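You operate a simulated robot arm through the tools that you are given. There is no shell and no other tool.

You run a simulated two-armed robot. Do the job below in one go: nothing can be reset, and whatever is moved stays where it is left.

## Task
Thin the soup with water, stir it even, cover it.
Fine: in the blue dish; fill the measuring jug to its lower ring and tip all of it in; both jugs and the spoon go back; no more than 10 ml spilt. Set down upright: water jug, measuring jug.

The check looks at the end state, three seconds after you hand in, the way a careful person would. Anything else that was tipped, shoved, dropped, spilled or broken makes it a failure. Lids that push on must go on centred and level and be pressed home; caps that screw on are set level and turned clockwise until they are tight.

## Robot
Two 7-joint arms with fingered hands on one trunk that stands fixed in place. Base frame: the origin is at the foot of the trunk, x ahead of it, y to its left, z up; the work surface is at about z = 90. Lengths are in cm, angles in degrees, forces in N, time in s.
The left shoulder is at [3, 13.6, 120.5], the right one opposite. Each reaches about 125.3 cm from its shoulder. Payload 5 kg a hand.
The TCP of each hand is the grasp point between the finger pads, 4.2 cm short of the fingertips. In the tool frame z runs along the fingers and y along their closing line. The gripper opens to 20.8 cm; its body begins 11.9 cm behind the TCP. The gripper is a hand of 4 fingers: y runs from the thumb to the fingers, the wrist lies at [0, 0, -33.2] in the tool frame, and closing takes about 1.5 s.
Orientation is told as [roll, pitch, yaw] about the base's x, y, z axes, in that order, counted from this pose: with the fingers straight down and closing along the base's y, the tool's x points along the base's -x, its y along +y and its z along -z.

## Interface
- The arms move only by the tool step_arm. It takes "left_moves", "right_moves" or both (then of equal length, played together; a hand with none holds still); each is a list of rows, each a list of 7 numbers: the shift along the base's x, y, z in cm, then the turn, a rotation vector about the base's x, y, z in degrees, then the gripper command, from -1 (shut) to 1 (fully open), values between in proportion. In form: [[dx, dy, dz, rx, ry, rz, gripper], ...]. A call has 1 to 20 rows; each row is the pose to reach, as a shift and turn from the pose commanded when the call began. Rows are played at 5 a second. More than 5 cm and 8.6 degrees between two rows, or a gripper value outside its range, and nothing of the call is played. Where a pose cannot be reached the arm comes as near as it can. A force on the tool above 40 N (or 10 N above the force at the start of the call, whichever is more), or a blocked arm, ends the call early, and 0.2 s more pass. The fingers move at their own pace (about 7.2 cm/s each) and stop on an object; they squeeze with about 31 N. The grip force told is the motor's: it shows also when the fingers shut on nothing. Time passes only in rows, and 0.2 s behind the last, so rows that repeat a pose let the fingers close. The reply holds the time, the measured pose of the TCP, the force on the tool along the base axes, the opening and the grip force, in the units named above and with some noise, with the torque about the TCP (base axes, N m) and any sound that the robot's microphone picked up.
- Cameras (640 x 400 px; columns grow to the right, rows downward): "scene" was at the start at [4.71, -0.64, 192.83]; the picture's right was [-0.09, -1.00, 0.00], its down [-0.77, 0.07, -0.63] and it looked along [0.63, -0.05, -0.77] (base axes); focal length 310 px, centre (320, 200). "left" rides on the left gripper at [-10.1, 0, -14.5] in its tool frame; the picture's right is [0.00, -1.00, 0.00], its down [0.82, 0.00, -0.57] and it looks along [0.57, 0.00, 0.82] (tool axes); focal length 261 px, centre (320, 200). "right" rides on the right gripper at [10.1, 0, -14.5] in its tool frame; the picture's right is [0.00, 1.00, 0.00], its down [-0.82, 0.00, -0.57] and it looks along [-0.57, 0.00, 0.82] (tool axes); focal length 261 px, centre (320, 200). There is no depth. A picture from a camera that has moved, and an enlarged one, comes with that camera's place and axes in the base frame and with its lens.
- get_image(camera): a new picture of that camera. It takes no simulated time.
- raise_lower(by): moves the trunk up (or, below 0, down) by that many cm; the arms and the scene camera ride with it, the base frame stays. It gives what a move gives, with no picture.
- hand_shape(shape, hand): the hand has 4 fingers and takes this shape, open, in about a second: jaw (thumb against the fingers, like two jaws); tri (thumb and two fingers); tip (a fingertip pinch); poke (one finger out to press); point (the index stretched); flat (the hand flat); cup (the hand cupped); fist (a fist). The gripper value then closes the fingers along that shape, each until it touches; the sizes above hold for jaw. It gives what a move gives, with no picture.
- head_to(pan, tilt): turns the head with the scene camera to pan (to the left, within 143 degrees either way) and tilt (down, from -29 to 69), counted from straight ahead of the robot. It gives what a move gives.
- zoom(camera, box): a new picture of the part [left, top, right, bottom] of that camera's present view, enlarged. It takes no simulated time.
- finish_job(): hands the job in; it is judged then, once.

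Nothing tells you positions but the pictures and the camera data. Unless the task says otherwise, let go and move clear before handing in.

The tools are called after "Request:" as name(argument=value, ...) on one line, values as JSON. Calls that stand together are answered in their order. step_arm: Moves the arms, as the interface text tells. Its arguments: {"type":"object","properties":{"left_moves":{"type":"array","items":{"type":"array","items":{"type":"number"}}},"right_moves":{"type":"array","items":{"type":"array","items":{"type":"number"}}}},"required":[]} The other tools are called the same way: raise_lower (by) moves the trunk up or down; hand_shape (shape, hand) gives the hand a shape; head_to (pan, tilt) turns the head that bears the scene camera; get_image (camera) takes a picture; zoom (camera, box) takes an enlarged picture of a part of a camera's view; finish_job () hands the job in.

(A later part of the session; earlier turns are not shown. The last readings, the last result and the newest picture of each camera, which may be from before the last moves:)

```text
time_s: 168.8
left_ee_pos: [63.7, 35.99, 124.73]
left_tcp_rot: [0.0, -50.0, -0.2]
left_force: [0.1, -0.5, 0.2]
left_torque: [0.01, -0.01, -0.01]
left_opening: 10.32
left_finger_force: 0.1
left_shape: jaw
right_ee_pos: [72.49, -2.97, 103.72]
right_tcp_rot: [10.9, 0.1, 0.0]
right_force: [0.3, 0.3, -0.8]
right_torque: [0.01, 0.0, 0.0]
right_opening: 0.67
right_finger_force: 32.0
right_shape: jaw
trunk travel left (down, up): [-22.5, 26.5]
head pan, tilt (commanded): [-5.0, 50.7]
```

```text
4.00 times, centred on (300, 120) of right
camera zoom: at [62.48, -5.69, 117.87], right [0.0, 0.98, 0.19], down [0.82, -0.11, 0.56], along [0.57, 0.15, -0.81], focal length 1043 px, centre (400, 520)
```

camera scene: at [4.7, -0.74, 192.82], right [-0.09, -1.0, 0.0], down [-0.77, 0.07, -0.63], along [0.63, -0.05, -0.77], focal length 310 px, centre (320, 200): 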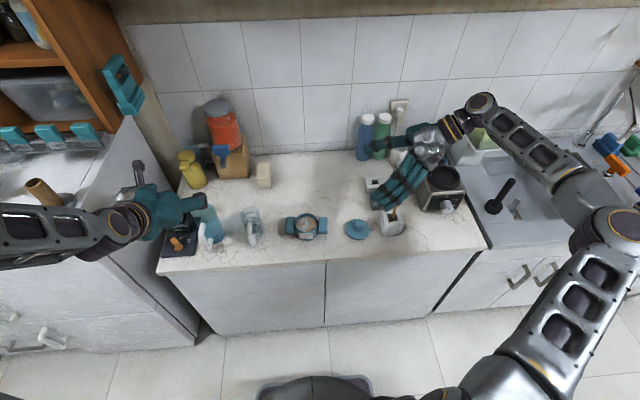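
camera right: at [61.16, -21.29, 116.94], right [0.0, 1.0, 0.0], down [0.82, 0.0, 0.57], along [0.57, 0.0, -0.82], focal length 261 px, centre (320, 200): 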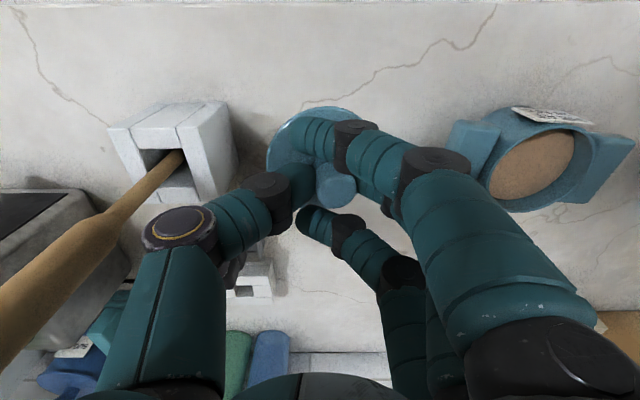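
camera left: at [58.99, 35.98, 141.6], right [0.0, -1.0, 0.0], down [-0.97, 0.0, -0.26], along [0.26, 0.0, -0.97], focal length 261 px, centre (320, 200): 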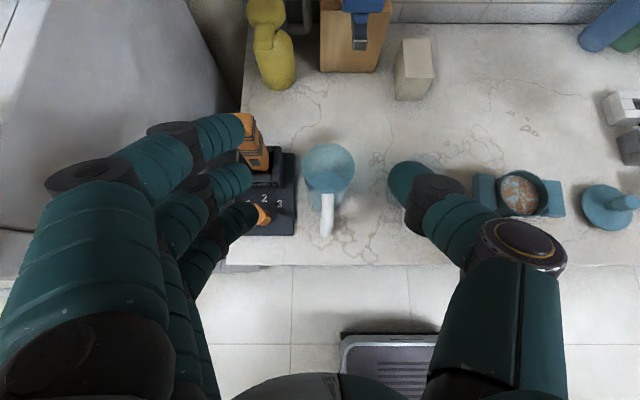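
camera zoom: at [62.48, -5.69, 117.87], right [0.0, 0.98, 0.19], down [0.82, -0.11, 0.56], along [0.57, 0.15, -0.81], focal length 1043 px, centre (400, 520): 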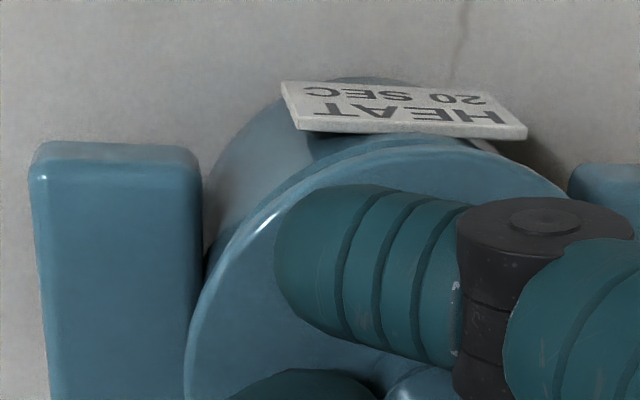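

Centring looks right in all three views. I'll lower slowly until the lid meets the rim.

Request:
step_arm(right_moves=[[0, 0, -0.3, 0, 0, 0, -1], [0, 0, -0.6, 0, 0, 0, -1], [0, 0, -0.9, 0, 0, 0, -1], [0, 0, -0.9, 0, 0, 0, -1]])

Request:
zoom(camera="scene", box=[290, 205, 335, 235])

Request:
zoom(camera="left", box=[490, 150, 560, 220])

```text
time_s: 169.8
left_ee_pos: [63.69, 35.93, 124.72]
left_tcp_rot: [0.0, -49.9, -0.1]
left_force: [-0.2, -0.1, -0.7]
left_torque: [-0.02, -0.02, 0.01]
left_opening: 10.35
left_finger_force: 0.0
left_shape: jaw
right_ee_pos: [72.49, -2.94, 102.77]
right_tcp_rot: [11.0, 0.0, 0.0]
right_force: [-0.7, -0.7, -0.4]
right_torque: [-0.03, 0.0, 0.02]
right_opening: 0.64
right_finger_force: 31.3
right_shape: jaw
trunk travel left (down, up): [-22.5, 26.5]
head pan, tilt (commanded): [-5.0, 50.7]
```

```text
13.33 times, centred on (312, 220) of scene
camera zoom: at [4.71, -0.63, 192.83], right [-0.09, -1.0, 0.0], down [-0.77, 0.07, -0.63], along [0.63, -0.05, -0.77], focal length 4134 px, centre (420, -67)
```

zoom: 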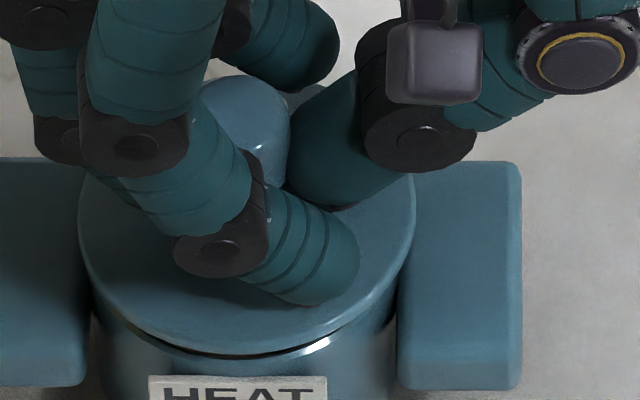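

```text
5.71 times, centred on (525, 185) of left
camera zoom: at [59.01, 35.92, 141.6], right [0.0, -1.0, 0.0], down [-0.97, 0.0, -0.26], along [0.26, 0.0, -0.97], focal length 1489 px, centre (-851, 286)
```

zoom: 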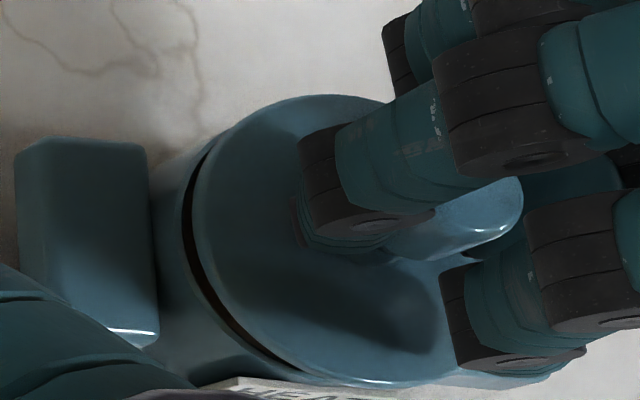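

There's no contact, so the lid's inner plug is entering the opening. I'll keep lowering.

Request:
step_arm(right_moves=[[0, 0, -0.2, 0, 0, 0, -1], [0, 0, -0.4, 0, 0, 0, -1], [0, 0, -0.6, 0, 0, 0, -1], [0, 0, -0.6, 0, 0, 0, -1]])

Request:
zoom(camera="scene", box=[290, 205, 335, 235])

Request:
zoom(camera="left", box=[490, 150, 560, 220])

```text
time_s: 170.8
left_ee_pos: [63.67, 35.98, 124.69]
left_tcp_rot: [0.0, -49.9, 0.0]
left_force: [0.0, -0.5, 0.7]
left_torque: [0.0, 0.0, -0.01]
left_opening: 10.35
left_finger_force: 0.1
left_shape: jaw
right_ee_pos: [72.57, -3.11, 102.21]
right_tcp_rot: [11.1, 0.0, 0.1]
right_force: [2.5, 0.5, 0.8]
right_torque: [0.03, -0.05, -0.02]
right_opening: 0.67
right_finger_force: 31.3
right_shape: jaw
trunk travel left (down, up): [-22.5, 26.5]
head pan, tilt (commanded): [-5.0, 50.7]
```

```text
13.33 times, centred on (312, 220) of scene
camera zoom: at [4.71, -0.62, 192.83], right [-0.09, -1.0, 0.0], down [-0.77, 0.07, -0.63], along [0.63, -0.05, -0.77], focal length 4134 px, centre (420, -67)
```

zoom: 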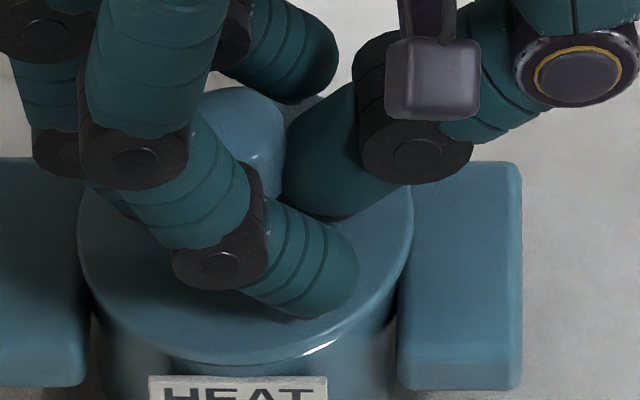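

```text
5.71 times, centred on (525, 185) of left
camera zoom: at [59.01, 35.93, 141.6], right [0.0, -1.0, 0.0], down [-0.97, 0.0, -0.26], along [0.26, 0.0, -0.97], focal length 1489 px, centre (-851, 286)
```

zoom: 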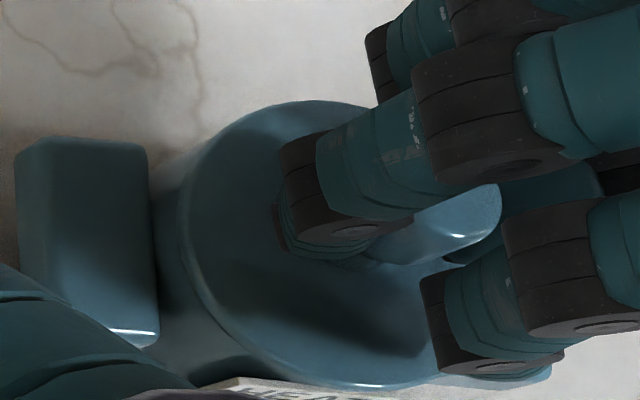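

It's just making contact, with a slight push telling me to ease 1–2 mm forward. I'll do that while pressing down gently.

Request:
step_arm(right_moves=[[0.1, 0, 0, 0, 0, 0, -1], [0.15, 0.05, -0.15, 0, 0, 0, -1], [0.15, 0.05, -0.3, 0, 0, 0, -1], [0.15, 0.05, -0.3, 0, 0, 0, -1]])

Request:
zoom(camera="scene", box=[290, 205, 335, 235])

Request:
zoom(camera="left", box=[490, 150, 560, 220])

```text
time_s: 171.8
left_ee_pos: [63.74, 35.95, 124.67]
left_tcp_rot: [0.0, -49.9, -0.1]
left_force: [0.1, -0.3, 0.4]
left_torque: [0.03, -0.01, 0.02]
left_opening: 10.32
left_finger_force: 0.0
left_shape: jaw
right_ee_pos: [72.68, -2.98, 101.98]
right_tcp_rot: [11.0, 0.0, 0.0]
right_force: [0.1, 0.2, -1.5]
right_torque: [-0.03, -0.03, 0.0]
right_opening: 0.67
right_finger_force: 31.2
right_shape: jaw
trunk travel left (down, up): [-22.5, 26.5]
head pan, tilt (commanded): [-5.0, 50.7]
```

```text
13.33 times, centred on (312, 220) of scene
camera zoom: at [4.71, -0.63, 192.83], right [-0.09, -1.0, 0.0], down [-0.77, 0.07, -0.63], along [0.63, -0.05, -0.77], focal length 4134 px, centre (420, -67)
```

zoom: 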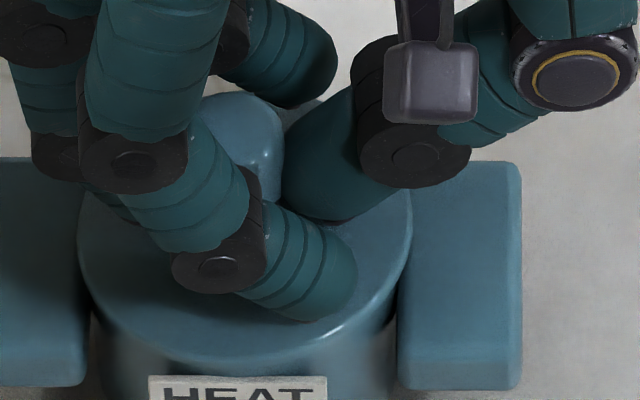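

```text
5.71 times, centred on (525, 185) of left
camera zoom: at [59.01, 35.92, 141.6], right [0.0, -1.0, 0.0], down [-0.97, 0.0, -0.26], along [0.26, 0.0, -0.97], focal length 1489 px, centre (-851, 286)
```

zoom: 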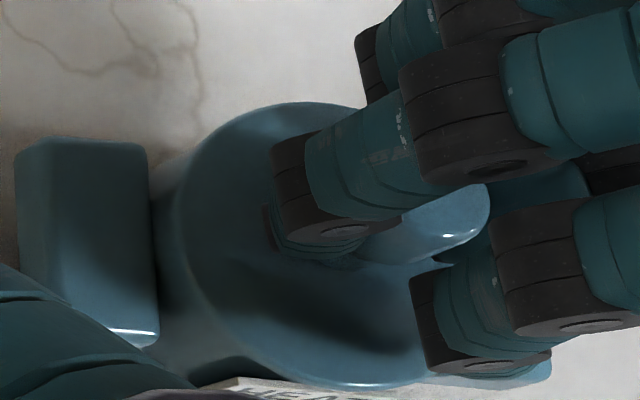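

It's slipping in freely. I'll continue down until it seats.

Request:
step_arm(right_moves=[[0, 0, -0.15, 0, 0, 0, -1], [0, 0, -0.3, 0, 0, 0, -1], [0, 0, -0.3, 0, 0, 0, -1]])

Request:
step_arm(right_moves=[[0, 0, -0.15, 0, 0, 0, -1], [0, 0, -0.3, 0, 0, 0, -1], [0, 0, -0.3, 0, 0, 0, -1]])

Request:
zoom(camera="scene", box=[290, 205, 335, 235])

Request:
zoom(camera="left", box=[490, 150, 560, 220])

```text
time_s: 172.6
left_ee_pos: [63.7, 35.88, 124.67]
left_tcp_rot: [0.0, -50.0, -0.1]
left_force: [0.6, 0.3, 0.1]
left_torque: [0.03, -0.03, 0.0]
left_opening: 10.33
left_finger_force: 0.0
left_shape: jaw
right_ee_pos: [72.51, -3.03, 101.6]
right_tcp_rot: [11.0, 0.0, 0.0]
right_force: [-0.6, -1.4, 4.5]
right_torque: [0.24, -0.03, 0.02]
right_opening: 0.68
right_finger_force: 30.9
right_shape: jaw
trunk travel left (down, up): [-22.5, 26.5]
head pan, tilt (commanded): [-5.0, 50.7]
```

```text
time_s: 173.4
left_ee_pos: [63.58, 36.01, 124.75]
left_tcp_rot: [0.0, -49.9, -0.1]
left_force: [-0.3, 0.1, -0.7]
left_torque: [0.02, -0.01, 0.01]
left_opening: 10.35
left_finger_force: 0.1
left_shape: jaw
right_ee_pos: [72.55, -2.87, 101.53]
right_tcp_rot: [11.0, -0.1, 0.1]
right_force: [1.3, -2.3, 17.5]
right_torque: [0.42, -0.08, -0.04]
right_opening: 0.75
right_finger_force: 31.2
right_shape: jaw
trunk travel left (down, up): [-22.5, 26.5]
head pan, tilt (commanded): [-5.0, 50.7]
```

```text
13.33 times, centred on (312, 220) of scene
camera zoom: at [4.57, -0.66, 192.84], right [-0.09, -1.0, 0.0], down [-0.77, 0.07, -0.63], along [0.63, -0.05, -0.77], focal length 4134 px, centre (420, -67)
```

zoom: 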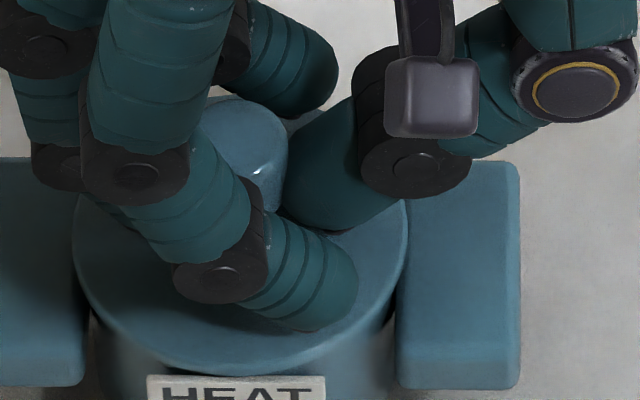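

```text
5.71 times, centred on (525, 185) of left
camera zoom: at [58.91, 35.9, 141.67], right [0.0, -1.0, 0.0], down [-0.97, 0.0, -0.26], along [0.26, 0.0, -0.97], focal length 1489 px, centre (-851, 286)
```

zoom: 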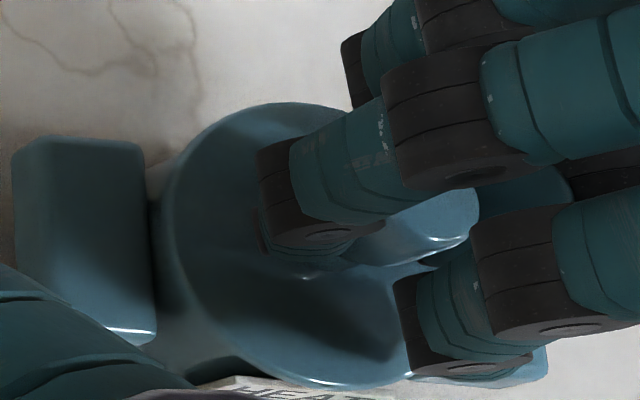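

The lid has met the dish at about 17 N. I'll relax, open the fingers off the knob and look at how it sits.

Request:
step_arm(right_moves=[[0, 0, 0.2, 0, 0, 0, -1], [0, 0, 0.2, 0, 0, 0, -0.9], [0, 0, 0.2, 0, 0, 0, -0.8], [0, 0, 0.2, 0, 0, 0, -0.7], [0, 0, 0.3, 0, 0, 0, -0.6], [0, 0, 0.3, 0, 0, 0, -0.5], [0, 0, 0.5, 0, 0, 0, -0.4], [0, 0, 0.5, 0, 0, 0, -0.4]])

Request:
step_arm(right_moves=[[0, 0, 2, 0, 0, 0, -0.4], [0, 0, 5, 0, 0, 0, -0.4], [0, 0, 8, 0, 0, 0, -0.4], [0, 0, 11, -4, 0, 0, -0.4], [0, 0, 14, -8, 0, 0, -0.4], [0, 0, 15, -11, 0, 0, -0.4], [0, 0, 15, -11, 0, 0, -0.4]])

Request:
zoom(camera="scene", box=[285, 200, 335, 240])

Request:
zoom(camera="left", box=[485, 145, 575, 225])

Request:
get_image(camera="right")

```text
time_s: 175.2
left_ee_pos: [63.74, 36.06, 124.6]
left_tcp_rot: [0.0, -50.0, 0.0]
left_force: [1.2, -0.3, 0.6]
left_torque: [-0.01, 0.0, -0.04]
left_opening: 10.33
left_finger_force: 0.0
left_shape: jaw
right_ee_pos: [72.56, -2.97, 101.88]
right_tcp_rot: [11.0, 0.0, 0.0]
right_force: [0.4, 0.1, -0.2]
right_torque: [-0.04, 0.01, -0.03]
right_opening: 6.21
right_finger_force: 0.0
right_shape: jaw
trunk travel left (down, up): [-22.5, 26.5]
head pan, tilt (commanded): [-5.0, 50.7]
```

```text
time_s: 176.8
left_ee_pos: [63.73, 35.96, 124.68]
left_tcp_rot: [0.0, -49.9, -0.1]
left_force: [0.6, 0.5, 0.7]
left_torque: [0.05, 0.0, 0.0]
left_opening: 10.32
left_finger_force: 0.0
left_shape: jaw
right_ee_pos: [72.7, -3.05, 116.7]
right_tcp_rot: [0.0, 0.0, 0.0]
right_force: [-0.5, -0.1, -0.3]
right_torque: [0.03, -0.02, -0.01]
right_opening: 6.19
right_finger_force: 0.0
right_shape: jaw
trunk travel left (down, up): [-22.5, 26.5]
head pan, tilt (commanded): [-5.0, 50.7]
```

```text
10.00 times, centred on (310, 220) of scene
camera zoom: at [4.7, -0.7, 192.82], right [-0.09, -1.0, 0.0], down [-0.77, 0.07, -0.63], along [0.63, -0.05, -0.77], focal length 3101 px, centre (420, 0)
```

zoom: 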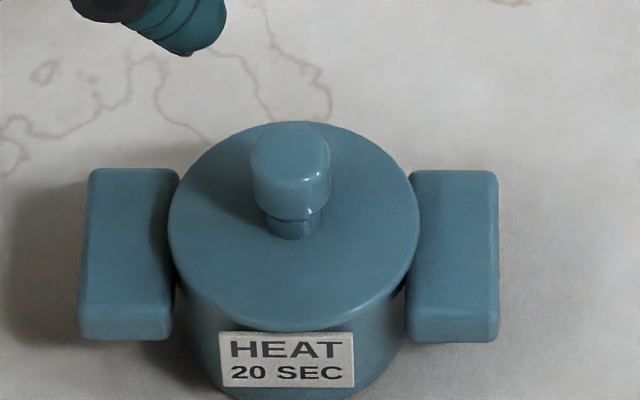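

```text
5.00 times, centred on (530, 185) of left
camera zoom: at [59.0, 35.87, 141.62], right [0.0, -1.0, 0.0], down [-0.97, 0.0, -0.26], along [0.26, 0.0, -0.97], focal length 1303 px, centre (-730, 275)
```

zoom: 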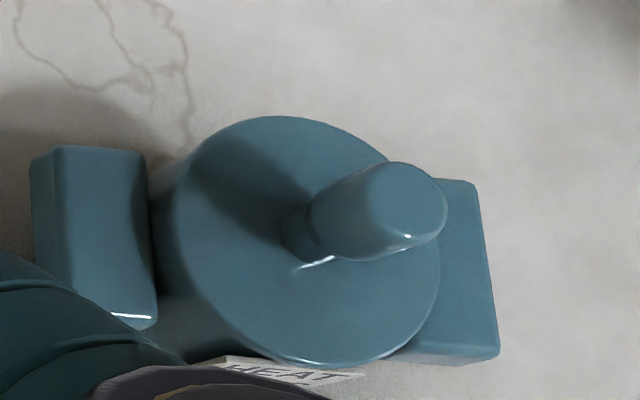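

```text
taken
camera right: at [62.68, -3.0, 131.22], right [0.01, 1.0, 0.0], down [0.82, 0.0, 0.57], along [0.57, 0.0, -0.82], focal length 261 px, centre (320, 200)
```

right: 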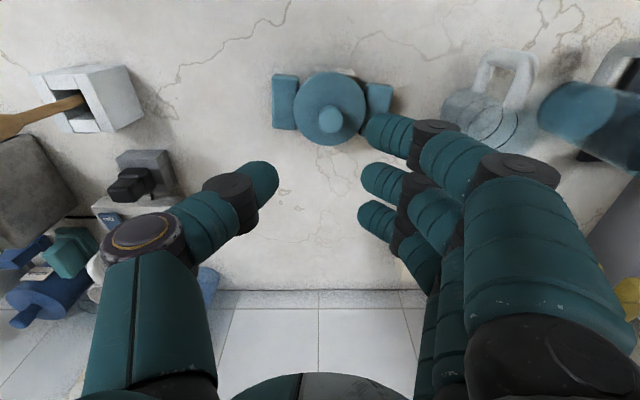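

The lid sits level and centred. Now it needs pressing home: I'll close the hand to make a blunt tip and locate the knob top precisely.

Request:
step_arm(right_moves=[[0, 0, 0, 0, 0, 0, -0.7], [0, 0, 0, 0, 0, 0, -1], [0, 0, 0, 0, 0, 0, -1], [0, 0, 0, 0, 0, 0, -1], [0, 0, 0, 0, 0, 0, -1]])

Request:
get_image(camera="right")

Request:
zoom(camera="right", box=[260, 60, 400, 160])

Request:
zoom(camera="scene", box=[270, 140, 360, 240])

Request:
zoom(camera="left", box=[470, 90, 640, 220])

```text
time_s: 178.0
left_ee_pos: [63.51, 35.91, 124.66]
left_tcp_rot: [0.0, -49.9, 0.0]
left_force: [-0.7, 0.1, 0.0]
left_torque: [-0.01, 0.03, -0.01]
left_opening: 10.34
left_finger_force: 0.2
left_shape: jaw
right_ee_pos: [72.69, -2.98, 116.77]
right_tcp_rot: [0.1, 0.0, 0.0]
right_force: [0.0, -0.1, 1.0]
right_torque: [-0.02, -0.04, 0.01]
right_opening: 0.0
right_finger_force: 30.5
right_shape: jaw
trunk travel left (down, up): [-22.5, 26.5]
head pan, tilt (commanded): [-5.0, 50.7]
```

```text
taken
camera right: at [62.68, -2.94, 131.2], right [0.0, 1.0, 0.0], down [0.82, 0.0, 0.57], along [0.57, 0.0, -0.82], focal length 261 px, centre (320, 200)
```

right: 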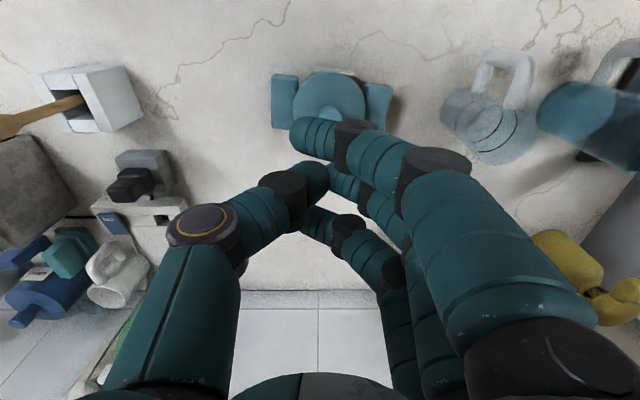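

```text
4.00 times, centred on (330, 110) of right
camera zoom: at [62.68, -2.94, 131.2], right [0.0, 1.0, 0.0], down [0.82, 0.0, 0.57], along [0.57, 0.0, -0.82], focal length 1043 px, centre (280, 560)
```

zoom: 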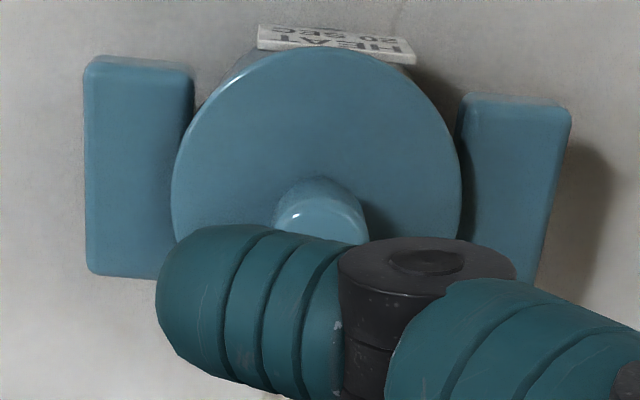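

```text
4.00 times, centred on (315, 190) of scene
camera zoom: at [4.71, -0.62, 192.83], right [-0.09, -1.0, 0.0], down [-0.77, 0.07, -0.63], along [0.63, -0.06, -0.77], focal length 1240 px, centre (340, 240)
```

zoom: 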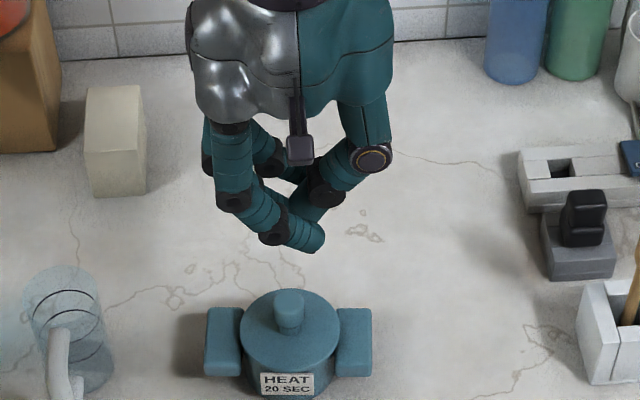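

```text
3.08 times, centred on (555, 155) of left
camera zoom: at [59.01, 35.93, 141.6], right [0.0, -1.0, 0.0], down [-0.97, 0.0, -0.26], along [0.26, 0.0, -0.97], focal length 802 px, centre (-403, 338)
```

zoom: 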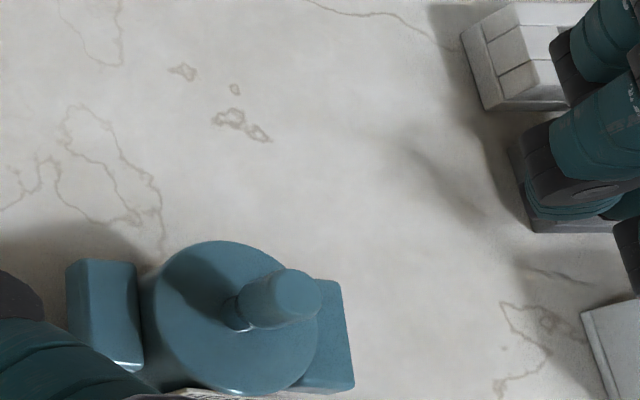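

The closed jaw is uneven underneath, so a fist will give a broader, steadier push. I'll raise a little and form a fist.

Request:
step_arm(right_moves=[[0, 0, 3, 0, 0, 0, -0.8], [0, 0, 6, 0, 0, 0, -0.5], [0, 0, 8, 0, 0, 0, -0.3], [0, 0, 8, 0, 0, 0, -0.3]])

Request:
hand_shape(hand="right", shape="fist")

Request:
step_arm(right_moves=[[0, 0, 0, 0, 0, 0, 0], [0, 0, 0, 0, 0, 0, -1], [0, 0, 0, 0, 0, 0, -1], [0, 0, 0, 0, 0, 0, -1], [0, 0, 0, 0, 0, 0, -1], [0, 0, 0, 0, 0, 0, -1], [0, 0, 0, 0, 0, 0, -1]])

Request:
get_image(camera="right")

Request:
zoom(camera="scene", box=[260, 110, 370, 240])

Request:
get_image(camera="left")

```text
time_s: 179.0
left_ee_pos: [63.72, 35.96, 124.61]
left_tcp_rot: [0.1, -49.9, -0.1]
left_force: [0.4, -0.7, 0.5]
left_torque: [-0.01, 0.0, 0.0]
left_opening: 10.33
left_finger_force: 0.0
left_shape: jaw
right_ee_pos: [72.64, -2.93, 124.87]
right_tcp_rot: [0.0, -0.1, 0.0]
right_force: [0.5, -0.9, 0.6]
right_torque: [0.02, 0.02, -0.01]
right_opening: 7.21
right_finger_force: 0.1
right_shape: jaw
trunk travel left (down, up): [-22.5, 26.5]
head pan, tilt (commanded): [-5.0, 50.7]
```

```text
time_s: 179.9
left_ee_pos: [63.61, 35.92, 124.84]
left_tcp_rot: [0.1, -49.9, 0.0]
left_force: [-0.4, -0.2, -0.3]
left_torque: [0.02, 0.0, -0.01]
left_opening: 10.33
left_finger_force: 0.0
left_shape: jaw
right_ee_pos: [72.6, -2.85, 124.83]
right_tcp_rot: [0.0, -0.1, 0.0]
right_force: [-0.3, 0.3, 0.0]
right_torque: [0.01, 0.0, 0.02]
right_opening: 0.0
right_finger_force: 0.0
right_shape: fist
trunk travel left (down, up): [-22.5, 26.5]
head pan, tilt (commanded): [-5.0, 50.7]
```

```text
time_s: 181.5
left_ee_pos: [63.56, 35.88, 124.74]
left_tcp_rot: [-0.1, -50.0, -0.1]
left_force: [0.3, 0.2, -0.9]
left_torque: [0.0, 0.01, -0.01]
left_opening: 10.33
left_finger_force: 0.2
left_shape: jaw
right_ee_pos: [72.62, -2.89, 124.85]
right_tcp_rot: [0.0, 0.0, -0.1]
right_force: [0.4, 0.5, -0.1]
right_torque: [-0.03, -0.02, 0.04]
right_opening: 0.0
right_finger_force: 0.0
right_shape: fist
trunk travel left (down, up): [-22.5, 26.5]
head pan, tilt (commanded): [-5.0, 50.7]
```

```text
taken
camera right: at [62.53, -2.83, 139.26], right [0.0, 1.0, 0.0], down [0.82, 0.0, 0.57], along [0.57, 0.0, -0.82], focal length 261 px, centre (320, 200)
```

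right: 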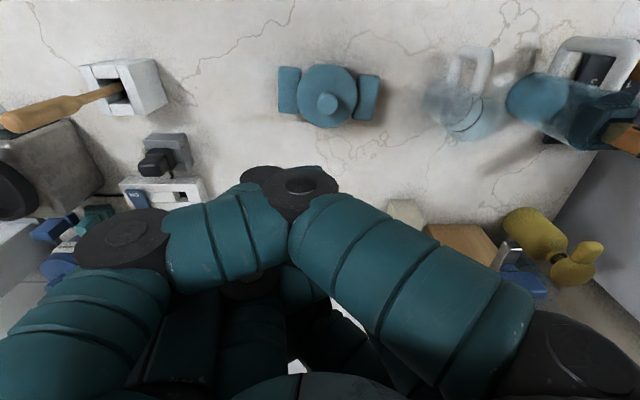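

```text
3.08 times, centred on (315, 175) of scene
camera zoom: at [4.71, -0.63, 192.83], right [-0.09, -1.0, 0.0], down [-0.77, 0.07, -0.63], along [0.63, -0.05, -0.77], focal length 954 px, centre (335, 277)
```

zoom: 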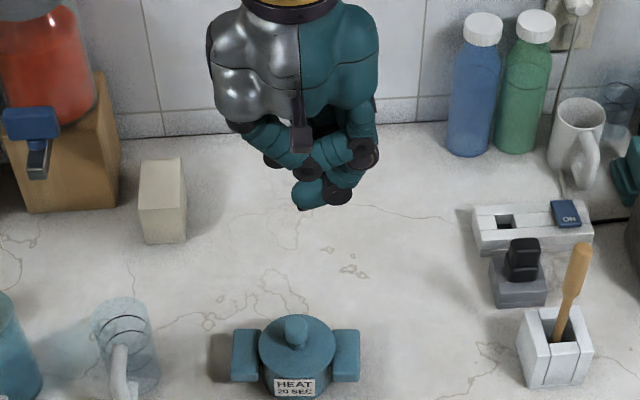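

```text
taken
camera left: at [59.0, 35.92, 141.6], right [0.0, -1.0, 0.0], down [-0.97, 0.0, -0.26], along [0.26, 0.0, -0.97], focal length 261 px, centre (320, 200)
```

left: 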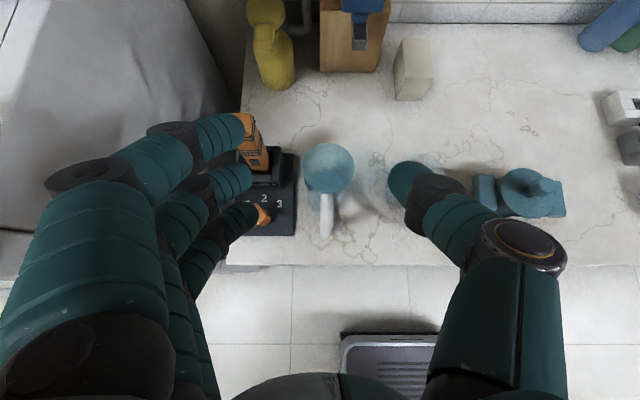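

I'll zoom in on the fist's underside to see which part will meet the knob.

Request:
zoom(camera="scene", box=[285, 135, 345, 190])

Request:
zoom(camera="right", box=[220, 40, 420, 220])

```text
7.27 times, centred on (315, 162) of scene
camera zoom: at [4.71, -0.63, 192.83], right [-0.09, -1.0, 0.0], down [-0.77, 0.07, -0.63], along [0.63, -0.05, -0.77], focal length 2255 px, centre (356, 473)
```

zoom: 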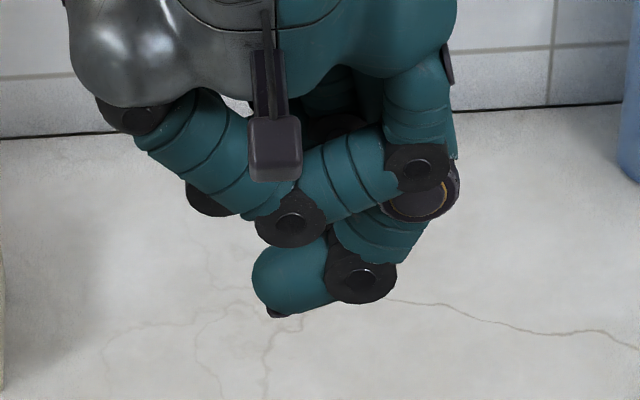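

```text
2.22 times, centred on (320, 130) of right
camera zoom: at [62.53, -2.83, 139.26], right [0.0, 1.0, 0.0], down [0.82, 0.0, 0.57], along [0.57, 0.0, -0.82], focal length 579 px, centre (320, 356)
```

zoom: 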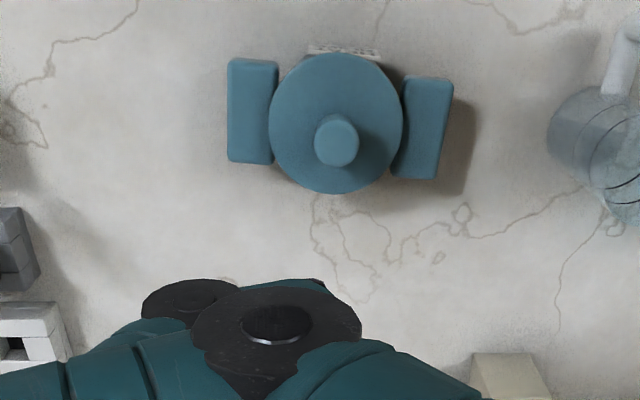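

The fist's lowest part is a slanted thumb, which isn't ideal. The "poke" shape is meant for pressing, so I'll try that and look.

Request:
hand_shape(hand="right", shape="poke")

Request:
get_image(camera="right")

Request:
zoom(camera="scene", box=[270, 120, 360, 220])

```text
time_s: 182.4
left_ee_pos: [63.68, 35.9, 124.69]
left_tcp_rot: [0.1, -49.8, -0.1]
left_force: [-0.7, -0.1, -0.6]
left_torque: [0.04, 0.0, 0.0]
left_opening: 10.34
left_finger_force: 0.1
left_shape: jaw
right_ee_pos: [72.38, -2.99, 124.71]
right_tcp_rot: [0.0, 0.1, -0.1]
right_force: [-0.1, 0.4, -0.9]
right_torque: [0.04, 0.0, -0.02]
right_opening: 0.0
right_finger_force: 0.1
right_shape: poke
trunk travel left (down, up): [-22.5, 26.5]
head pan, tilt (commanded): [-5.0, 50.7]
```

```text
taken
camera right: at [62.53, -2.86, 139.25], right [0.0, 1.0, 0.0], down [0.82, 0.0, 0.57], along [0.57, 0.0, -0.82], focal length 261 px, centre (320, 200)
```

right: 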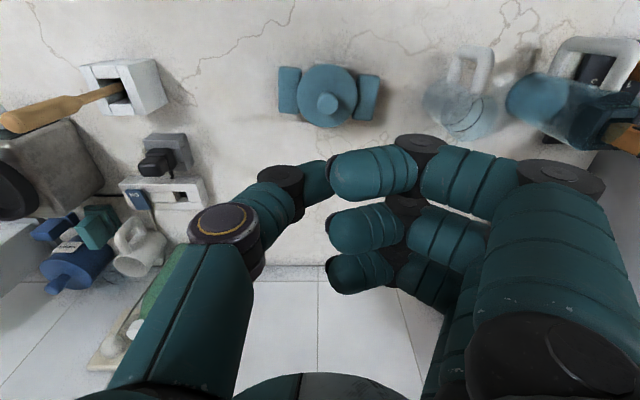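

```text
4.00 times, centred on (315, 170) of scene
camera zoom: at [4.71, -0.65, 192.83], right [-0.09, -1.0, 0.0], down [-0.77, 0.07, -0.63], along [0.63, -0.05, -0.77], focal length 1240 px, centre (340, 320)
```

zoom: 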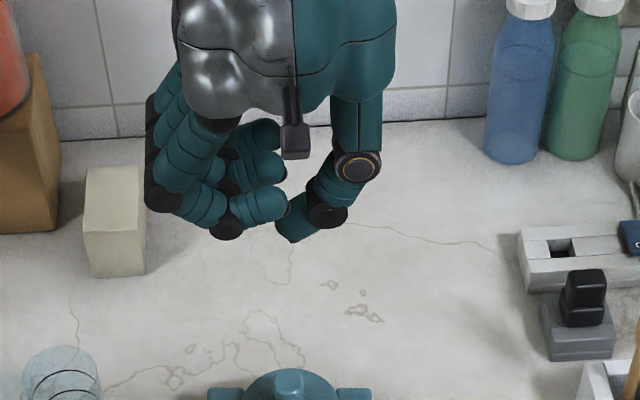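

Request:
step_arm(right_moves=[[0, 0, 0, 0, 0, 0, -1], [0, 0, 0, 0, 0, 0, -1], [0, 0, 0, 0, 0, 0, -1], [0, 0, 0, 0, 0, 0, -1], [0, 0, 0, 0, 0, 0, -1]])

Request:
get_image(camera="right")

Request:
zoom(camera="scene", box=[270, 120, 360, 220])

```text
time_s: 183.6
left_ee_pos: [63.6, 35.94, 124.73]
left_tcp_rot: [-0.1, -50.0, 0.0]
left_force: [-0.5, -0.9, 0.3]
left_torque: [0.0, 0.0, 0.01]
left_opening: 10.34
left_finger_force: 0.0
left_shape: jaw
right_ee_pos: [72.55, -2.84, 124.89]
right_tcp_rot: [0.1, 0.1, 0.1]
right_force: [-0.1, -0.6, -0.1]
right_torque: [-0.02, 0.01, 0.01]
right_opening: 0.0
right_finger_force: 0.1
right_shape: poke
trunk travel left (down, up): [-22.5, 26.5]
head pan, tilt (commanded): [-5.0, 50.7]
```

```text
taken
camera right: at [62.53, -2.83, 139.26], right [0.0, 1.0, 0.0], down [0.82, 0.0, 0.57], along [0.57, 0.0, -0.82], focal length 261 px, centre (320, 200)
```

right: 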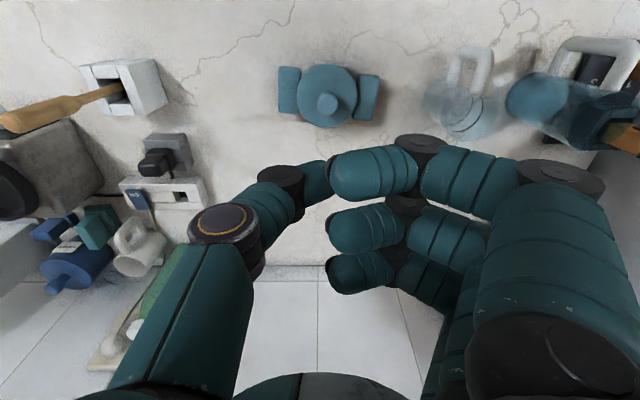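

```text
4.00 times, centred on (315, 170) of scene
camera zoom: at [4.71, -0.62, 192.83], right [-0.09, -1.0, 0.0], down [-0.77, 0.07, -0.63], along [0.63, -0.05, -0.77], focal length 1240 px, centre (340, 320)
```

zoom: 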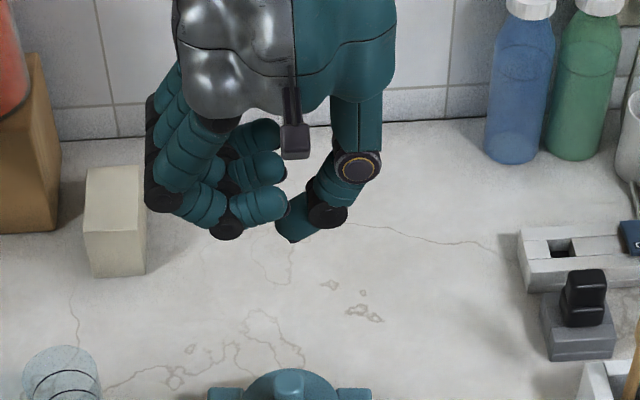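

"Poke" here curls the fingers inward. I'll try "point", which should leave one straight finger to press with.

Request:
hand_shape(hand="right", shape="point")

Request:
get_image(camera="right")

Request:
zoom(camera="scene", box=[270, 120, 360, 220])

```text
time_s: 184.5
left_ee_pos: [63.66, 35.94, 124.72]
left_tcp_rot: [0.0, -49.8, -0.1]
left_force: [1.0, 0.1, -0.5]
left_torque: [-0.01, -0.01, -0.01]
left_opening: 10.36
left_finger_force: 0.0
left_shape: jaw
right_ee_pos: [72.55, -2.99, 124.71]
right_tcp_rot: [0.0, 0.0, 0.0]
right_force: [-0.6, 0.0, 0.2]
right_torque: [-0.01, 0.01, 0.0]
right_opening: 20.15
right_finger_force: 0.1
right_shape: point
trunk travel left (down, up): [-22.5, 26.5]
head pan, tilt (commanded): [-5.0, 50.7]
```

```text
taken
camera right: at [62.53, -2.83, 139.25], right [0.0, 1.0, 0.0], down [0.82, 0.0, 0.57], along [0.57, 0.0, -0.82], focal length 261 px, centre (320, 200)
```

right: 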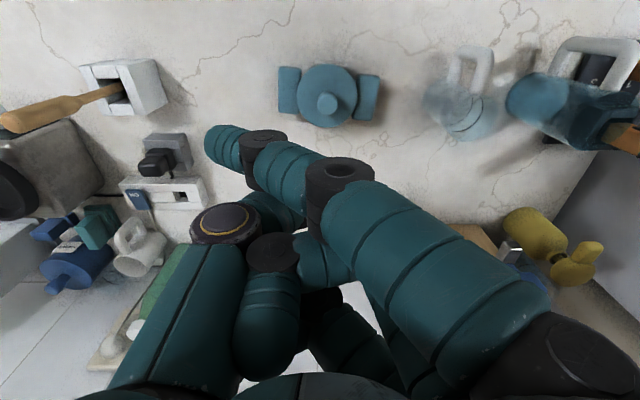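

```text
4.00 times, centred on (315, 170) of scene
camera zoom: at [4.71, -0.64, 192.83], right [-0.09, -1.0, 0.0], down [-0.77, 0.07, -0.63], along [0.63, -0.05, -0.77], focal length 1240 px, centre (340, 320)
```

zoom: 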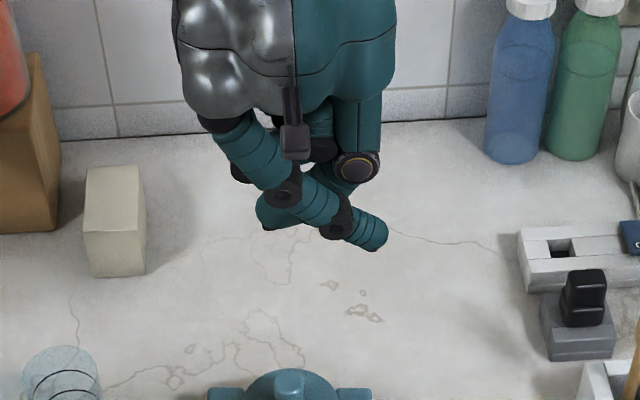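

Request:
step_arm(right_moves=[[0, 0, 0, 0, 0, 0, 0], [0, 0, 0, 0, 0, 0, 0.3], [0, 0, 0, 0, 0, 0, 0.3], [0, 0, 0, 0, 0, 0, 0.3], [0, 0, 0, 0, 0, 0, 0.3]])

Request:
get_image(camera="right")

Request:
zoom(camera="scene", box=[270, 120, 360, 220])

```text
time_s: 185.7
left_ee_pos: [63.78, 35.96, 124.65]
left_tcp_rot: [0.0, -49.9, -0.1]
left_force: [0.2, 0.5, -0.3]
left_torque: [-0.01, 0.0, 0.0]
left_opening: 10.35
left_finger_force: 0.0
left_shape: jaw
right_ee_pos: [72.58, -2.92, 124.75]
right_tcp_rot: [0.0, -0.1, 0.0]
right_force: [0.4, -0.5, -0.2]
right_torque: [-0.04, -0.02, -0.03]
right_opening: 20.17
right_finger_force: 0.0
right_shape: point
trunk travel left (down, up): [-22.5, 26.5]
head pan, tilt (commanded): [-5.0, 50.7]
```

```text
taken
camera right: at [62.53, -2.83, 139.26], right [0.0, 1.0, 0.0], down [0.82, 0.0, 0.57], along [0.57, 0.0, -0.82], focal length 261 px, centre (320, 200)
```

right: 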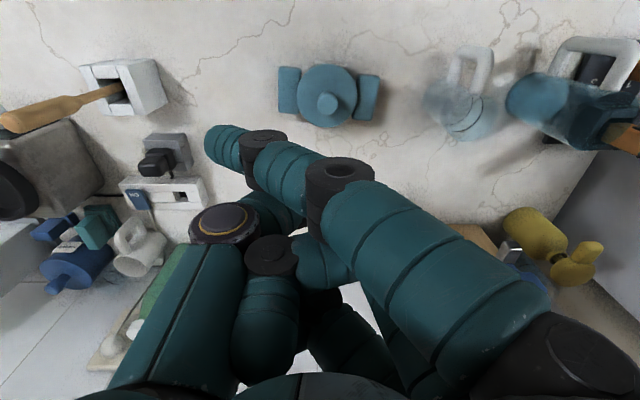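

```text
4.00 times, centred on (315, 170) of scene
camera zoom: at [4.71, -0.63, 192.83], right [-0.09, -1.0, 0.0], down [-0.77, 0.07, -0.63], along [0.63, -0.05, -0.77], focal length 1240 px, centre (340, 320)
```

zoom: 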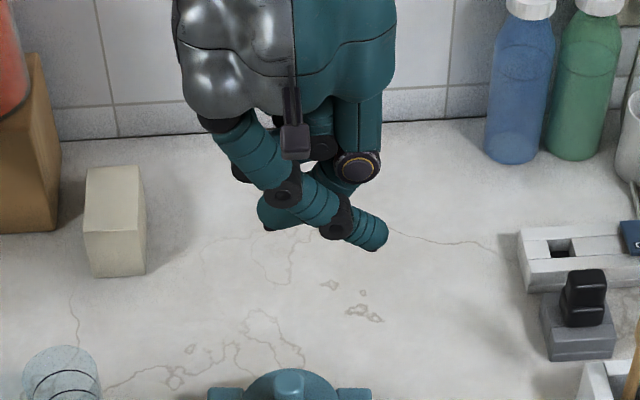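

That finger points off diagonally. The simplest way is the jaw, partly closed so thumb and finger straddle the knob and press on the disc itself. I'll return to that shape and line up over the knob.

Request:
hand_shape(hand="right", shape="jaw")

Request:
step_arm(right_moves=[[0, 0.4, 0, 0, 0, 0, 0.3], [0, 0.8, 0, 0, 0, 0, -0.2], [0, 1.15, 0, 0, 0, 0, -0.5], [0, 1.15, -2, 0, 0, 0, -0.5], [0, 1.15, -5, 0, 0, 0, -0.5], [0, 1.15, -8, 0, 0, 0, -0.5], [0, 1.15, -11, 0, 0, 0, -0.5], [0, 1.15, -14, 0, 0, 0, -0.5], [0, 1.15, -17, 0, 0, 0, -0.5], [0, 1.15, -18.5, 0, 0, 0, -0.5], [0, 1.15, -18.5, 0, 0, 0, -0.5]])

Request:
get_image(camera="right")

Request:
zoom(camera="scene", box=[275, 180, 345, 240])

Request:
zoom(camera="left", box=[480, 120, 600, 220])

```text
time_s: 186.6
left_ee_pos: [63.62, 35.86, 124.7]
left_tcp_rot: [0.0, -49.9, -0.1]
left_force: [-0.2, -1.0, -0.2]
left_torque: [0.01, -0.01, 0.02]
left_opening: 10.35
left_finger_force: 0.2
left_shape: jaw
right_ee_pos: [72.6, -2.88, 124.83]
right_tcp_rot: [0.0, 0.0, 0.0]
right_force: [-0.6, -0.5, 0.0]
right_torque: [0.0, 0.0, 0.01]
right_opening: 20.78
right_finger_force: 0.1
right_shape: jaw
trunk travel left (down, up): [-22.5, 26.5]
head pan, tilt (commanded): [-5.0, 50.7]
```

```text
time_s: 189.0
left_ee_pos: [63.5, 35.99, 124.63]
left_tcp_rot: [0.0, -49.8, 0.1]
left_force: [0.2, -0.2, -0.4]
left_torque: [-0.01, -0.03, -0.01]
left_opening: 10.32
left_finger_force: 0.0
left_shape: jaw
right_ee_pos: [72.49, -1.64, 106.33]
right_tcp_rot: [-0.1, -0.1, 0.0]
right_force: [0.0, 0.6, -0.4]
right_torque: [-0.01, -0.05, 0.01]
right_opening: 5.24
right_finger_force: 0.1
right_shape: jaw
trunk travel left (down, up): [-22.5, 26.5]
head pan, tilt (commanded): [-5.0, 50.7]
```

```text
taken
camera right: at [62.52, -1.56, 120.67], right [0.0, 1.0, 0.0], down [0.82, 0.0, 0.57], along [0.57, 0.0, -0.82], focal length 261 px, centre (320, 200)
```

right: 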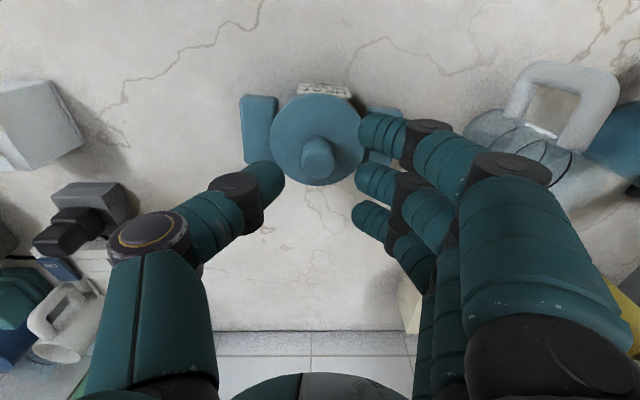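

```text
6.67 times, centred on (310, 210) of scene
camera zoom: at [4.71, -0.62, 192.83], right [-0.09, -1.0, 0.0], down [-0.77, 0.07, -0.63], along [0.63, -0.05, -0.77], focal length 2067 px, centre (387, 133)
```

zoom: 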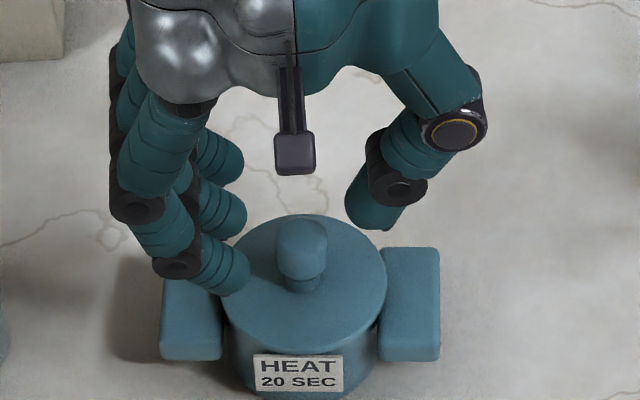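

```text
4.00 times, centred on (540, 170) of left
camera zoom: at [59.0, 35.93, 141.61], right [0.0, -1.0, 0.0], down [-0.97, 0.0, -0.26], along [0.26, 0.0, -0.97], focal length 1043 px, centre (-560, 320)
```

zoom: 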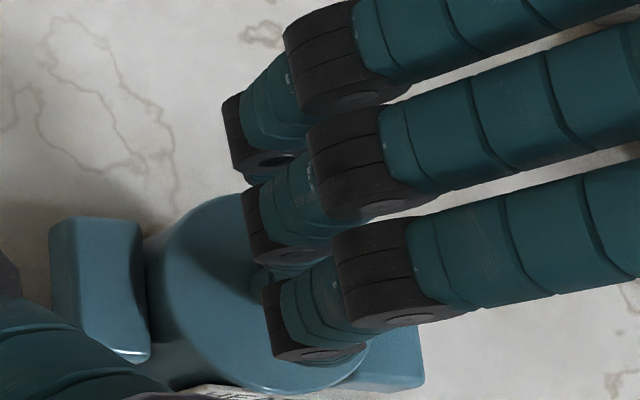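

Thumb and fingers straddle the knob well. I'll lower until the fingertips meet the disc.

Request:
step_arm(right_moves=[[0, 0, -1, 0, 0, 0, -0.5], [0, 0, -2, 0, 0, 0, -0.5], [0, 0, -3, 0, 0, 0, -0.5], [0, 0, -3.8, 0, 0, 0, -0.5], [0, 0, -3.8, 0, 0, 0, -0.5]])

Request:
step_arm(right_moves=[[0, 0, -0.2, 0, 0, 0, -0.5], [0, 0, -0.4, 0, 0, 0, -0.5], [0, 0, -0.6, 0, 0, 0, -0.5], [0, 0, -0.6, 0, 0, 0, -0.5]])

Request:
zoom(camera="scene", box=[275, 190, 345, 240])

Request:
get_image(camera="right")

```text
time_s: 190.2
left_ee_pos: [63.63, 35.93, 124.66]
left_tcp_rot: [0.0, -50.0, 0.0]
left_force: [0.6, 0.1, 0.1]
left_torque: [0.01, -0.05, 0.01]
left_opening: 10.34
left_finger_force: 0.1
left_shape: jaw
right_ee_pos: [72.59, -1.73, 102.41]
right_tcp_rot: [0.0, 0.0, 0.0]
right_force: [0.3, 0.6, 0.4]
right_torque: [0.0, -0.01, 0.03]
right_opening: 5.27
right_finger_force: 0.0
right_shape: jaw
trunk travel left (down, up): [-22.5, 26.5]
head pan, tilt (commanded): [-5.0, 50.7]
```

```text
time_s: 191.2
left_ee_pos: [63.67, 36.06, 124.63]
left_tcp_rot: [0.0, -49.8, 0.0]
left_force: [-0.5, -0.3, -0.5]
left_torque: [0.0, 0.0, 0.01]
left_opening: 10.32
left_finger_force: 0.0
left_shape: jaw
right_ee_pos: [72.62, -1.66, 101.75]
right_tcp_rot: [0.0, 0.0, -0.1]
right_force: [0.7, 0.5, 0.1]
right_torque: [-0.01, 0.0, -0.01]
right_opening: 5.27
right_finger_force: 0.0
right_shape: jaw
trunk travel left (down, up): [-22.5, 26.5]
head pan, tilt (commanded): [-5.0, 50.7]
```

```text
8.00 times, centred on (310, 215) of scene
camera zoom: at [4.7, -0.63, 192.83], right [-0.09, -1.0, 0.0], down [-0.77, 0.07, -0.63], along [0.63, -0.05, -0.77], focal length 2481 px, centre (400, 80)
```

zoom: 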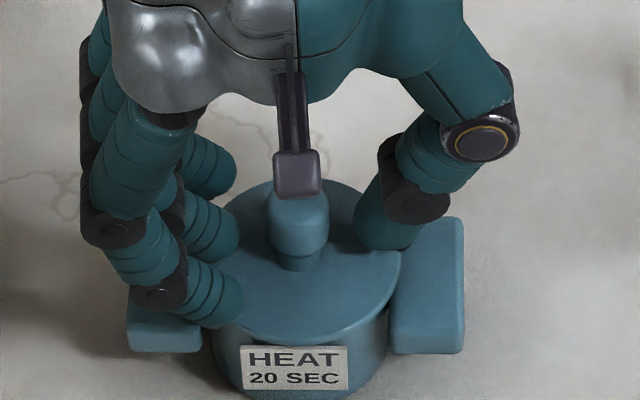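

```text
taken
camera right: at [62.57, -1.68, 116.31], right [0.0, 1.0, 0.0], down [0.82, 0.0, 0.57], along [0.57, 0.0, -0.82], focal length 261 px, centre (320, 200)
```

right: 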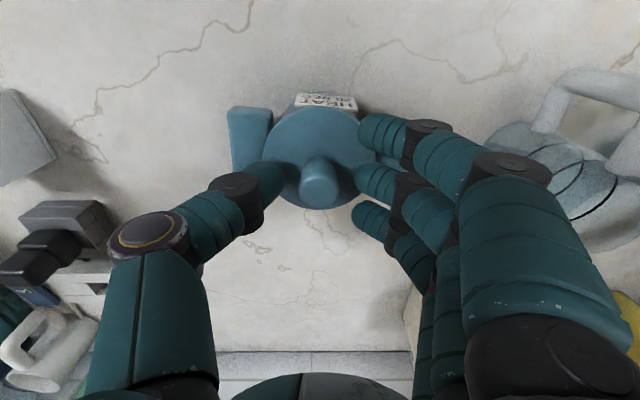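

Request:
step_arm(right_moves=[[0, 0, -0.2, 0, 0, 0, -0.5], [0, 0, -0.4, 0, 0, 0, -0.5], [0, 0, -0.4, 0, 0, 0, -0.5]])

Request:
step_arm(right_moves=[[0, 0, -0.2, 0, 0, 0, -0.5], [0, 0, -0.4, 0, 0, 0, -0.5], [0, 0, -0.4, 0, 0, 0, -0.5]])

```text
time_s: 192.0
left_ee_pos: [63.6, 35.94, 124.69]
left_tcp_rot: [0.1, -49.9, -0.1]
left_force: [0.2, 0.9, 0.3]
left_torque: [0.02, -0.05, 0.0]
left_opening: 10.35
left_finger_force: 0.1
left_shape: jaw
right_ee_pos: [72.68, -1.78, 101.43]
right_tcp_rot: [0.0, 0.1, 0.0]
right_force: [0.6, 0.3, -0.3]
right_torque: [-0.01, -0.02, -0.01]
right_opening: 5.27
right_finger_force: 0.1
right_shape: jaw
trunk travel left (down, up): [-22.5, 26.5]
head pan, tilt (commanded): [-5.0, 50.7]
```

```text
time_s: 192.8
left_ee_pos: [63.61, 35.92, 124.74]
left_tcp_rot: [0.1, -50.0, 0.0]
left_force: [0.3, 0.9, 0.1]
left_torque: [0.0, 0.0, 0.01]
left_opening: 10.35
left_finger_force: 0.0
left_shape: jaw
right_ee_pos: [72.54, -1.64, 101.14]
right_tcp_rot: [0.0, -0.1, 0.0]
right_force: [-0.4, -1.1, 11.6]
right_torque: [-0.24, 0.02, 0.0]
right_opening: 5.3
right_finger_force: 0.0
right_shape: jaw
trunk travel left (down, up): [-22.5, 26.5]
head pan, tilt (commanded): [-5.0, 50.7]
```

The thumb touches first, at about 12 N. I'll press a little more and see whether the load evens out.

Request:
step_arm(right_moves=[[0, 0, -0.15, 0, 0, 0, -0.5], [0, 0, -0.25, 0, 0, 0, -0.5], [0, 0, -0.25, 0, 0, 0, -0.5]])

Request:
zoom(camera="scene", box=[275, 190, 345, 240])

```text
time_s: 193.6
left_ee_pos: [63.53, 36.13, 124.68]
left_tcp_rot: [-0.1, -50.0, 0.0]
left_force: [-1.0, 0.1, 0.3]
left_torque: [-0.02, 0.01, -0.05]
left_opening: 10.33
left_finger_force: 0.1
left_shape: jaw
right_ee_pos: [72.51, -1.62, 100.95]
right_tcp_rot: [0.1, -0.1, 0.0]
right_force: [0.4, 4.2, 21.1]
right_torque: [0.89, 0.29, -0.05]
right_opening: 3.91
right_finger_force: 28.5
right_shape: jaw
trunk travel left (down, up): [-22.5, 26.5]
head pan, tilt (commanded): [-5.0, 50.7]
```

```text
8.00 times, centred on (310, 215) of scene
camera zoom: at [4.61, -0.49, 192.83], right [-0.09, -1.0, 0.0], down [-0.77, 0.07, -0.63], along [0.63, -0.06, -0.77], focal length 2481 px, centre (400, 80)
```

zoom: 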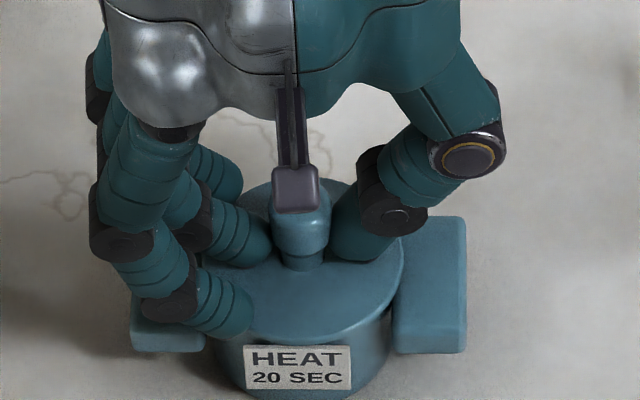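

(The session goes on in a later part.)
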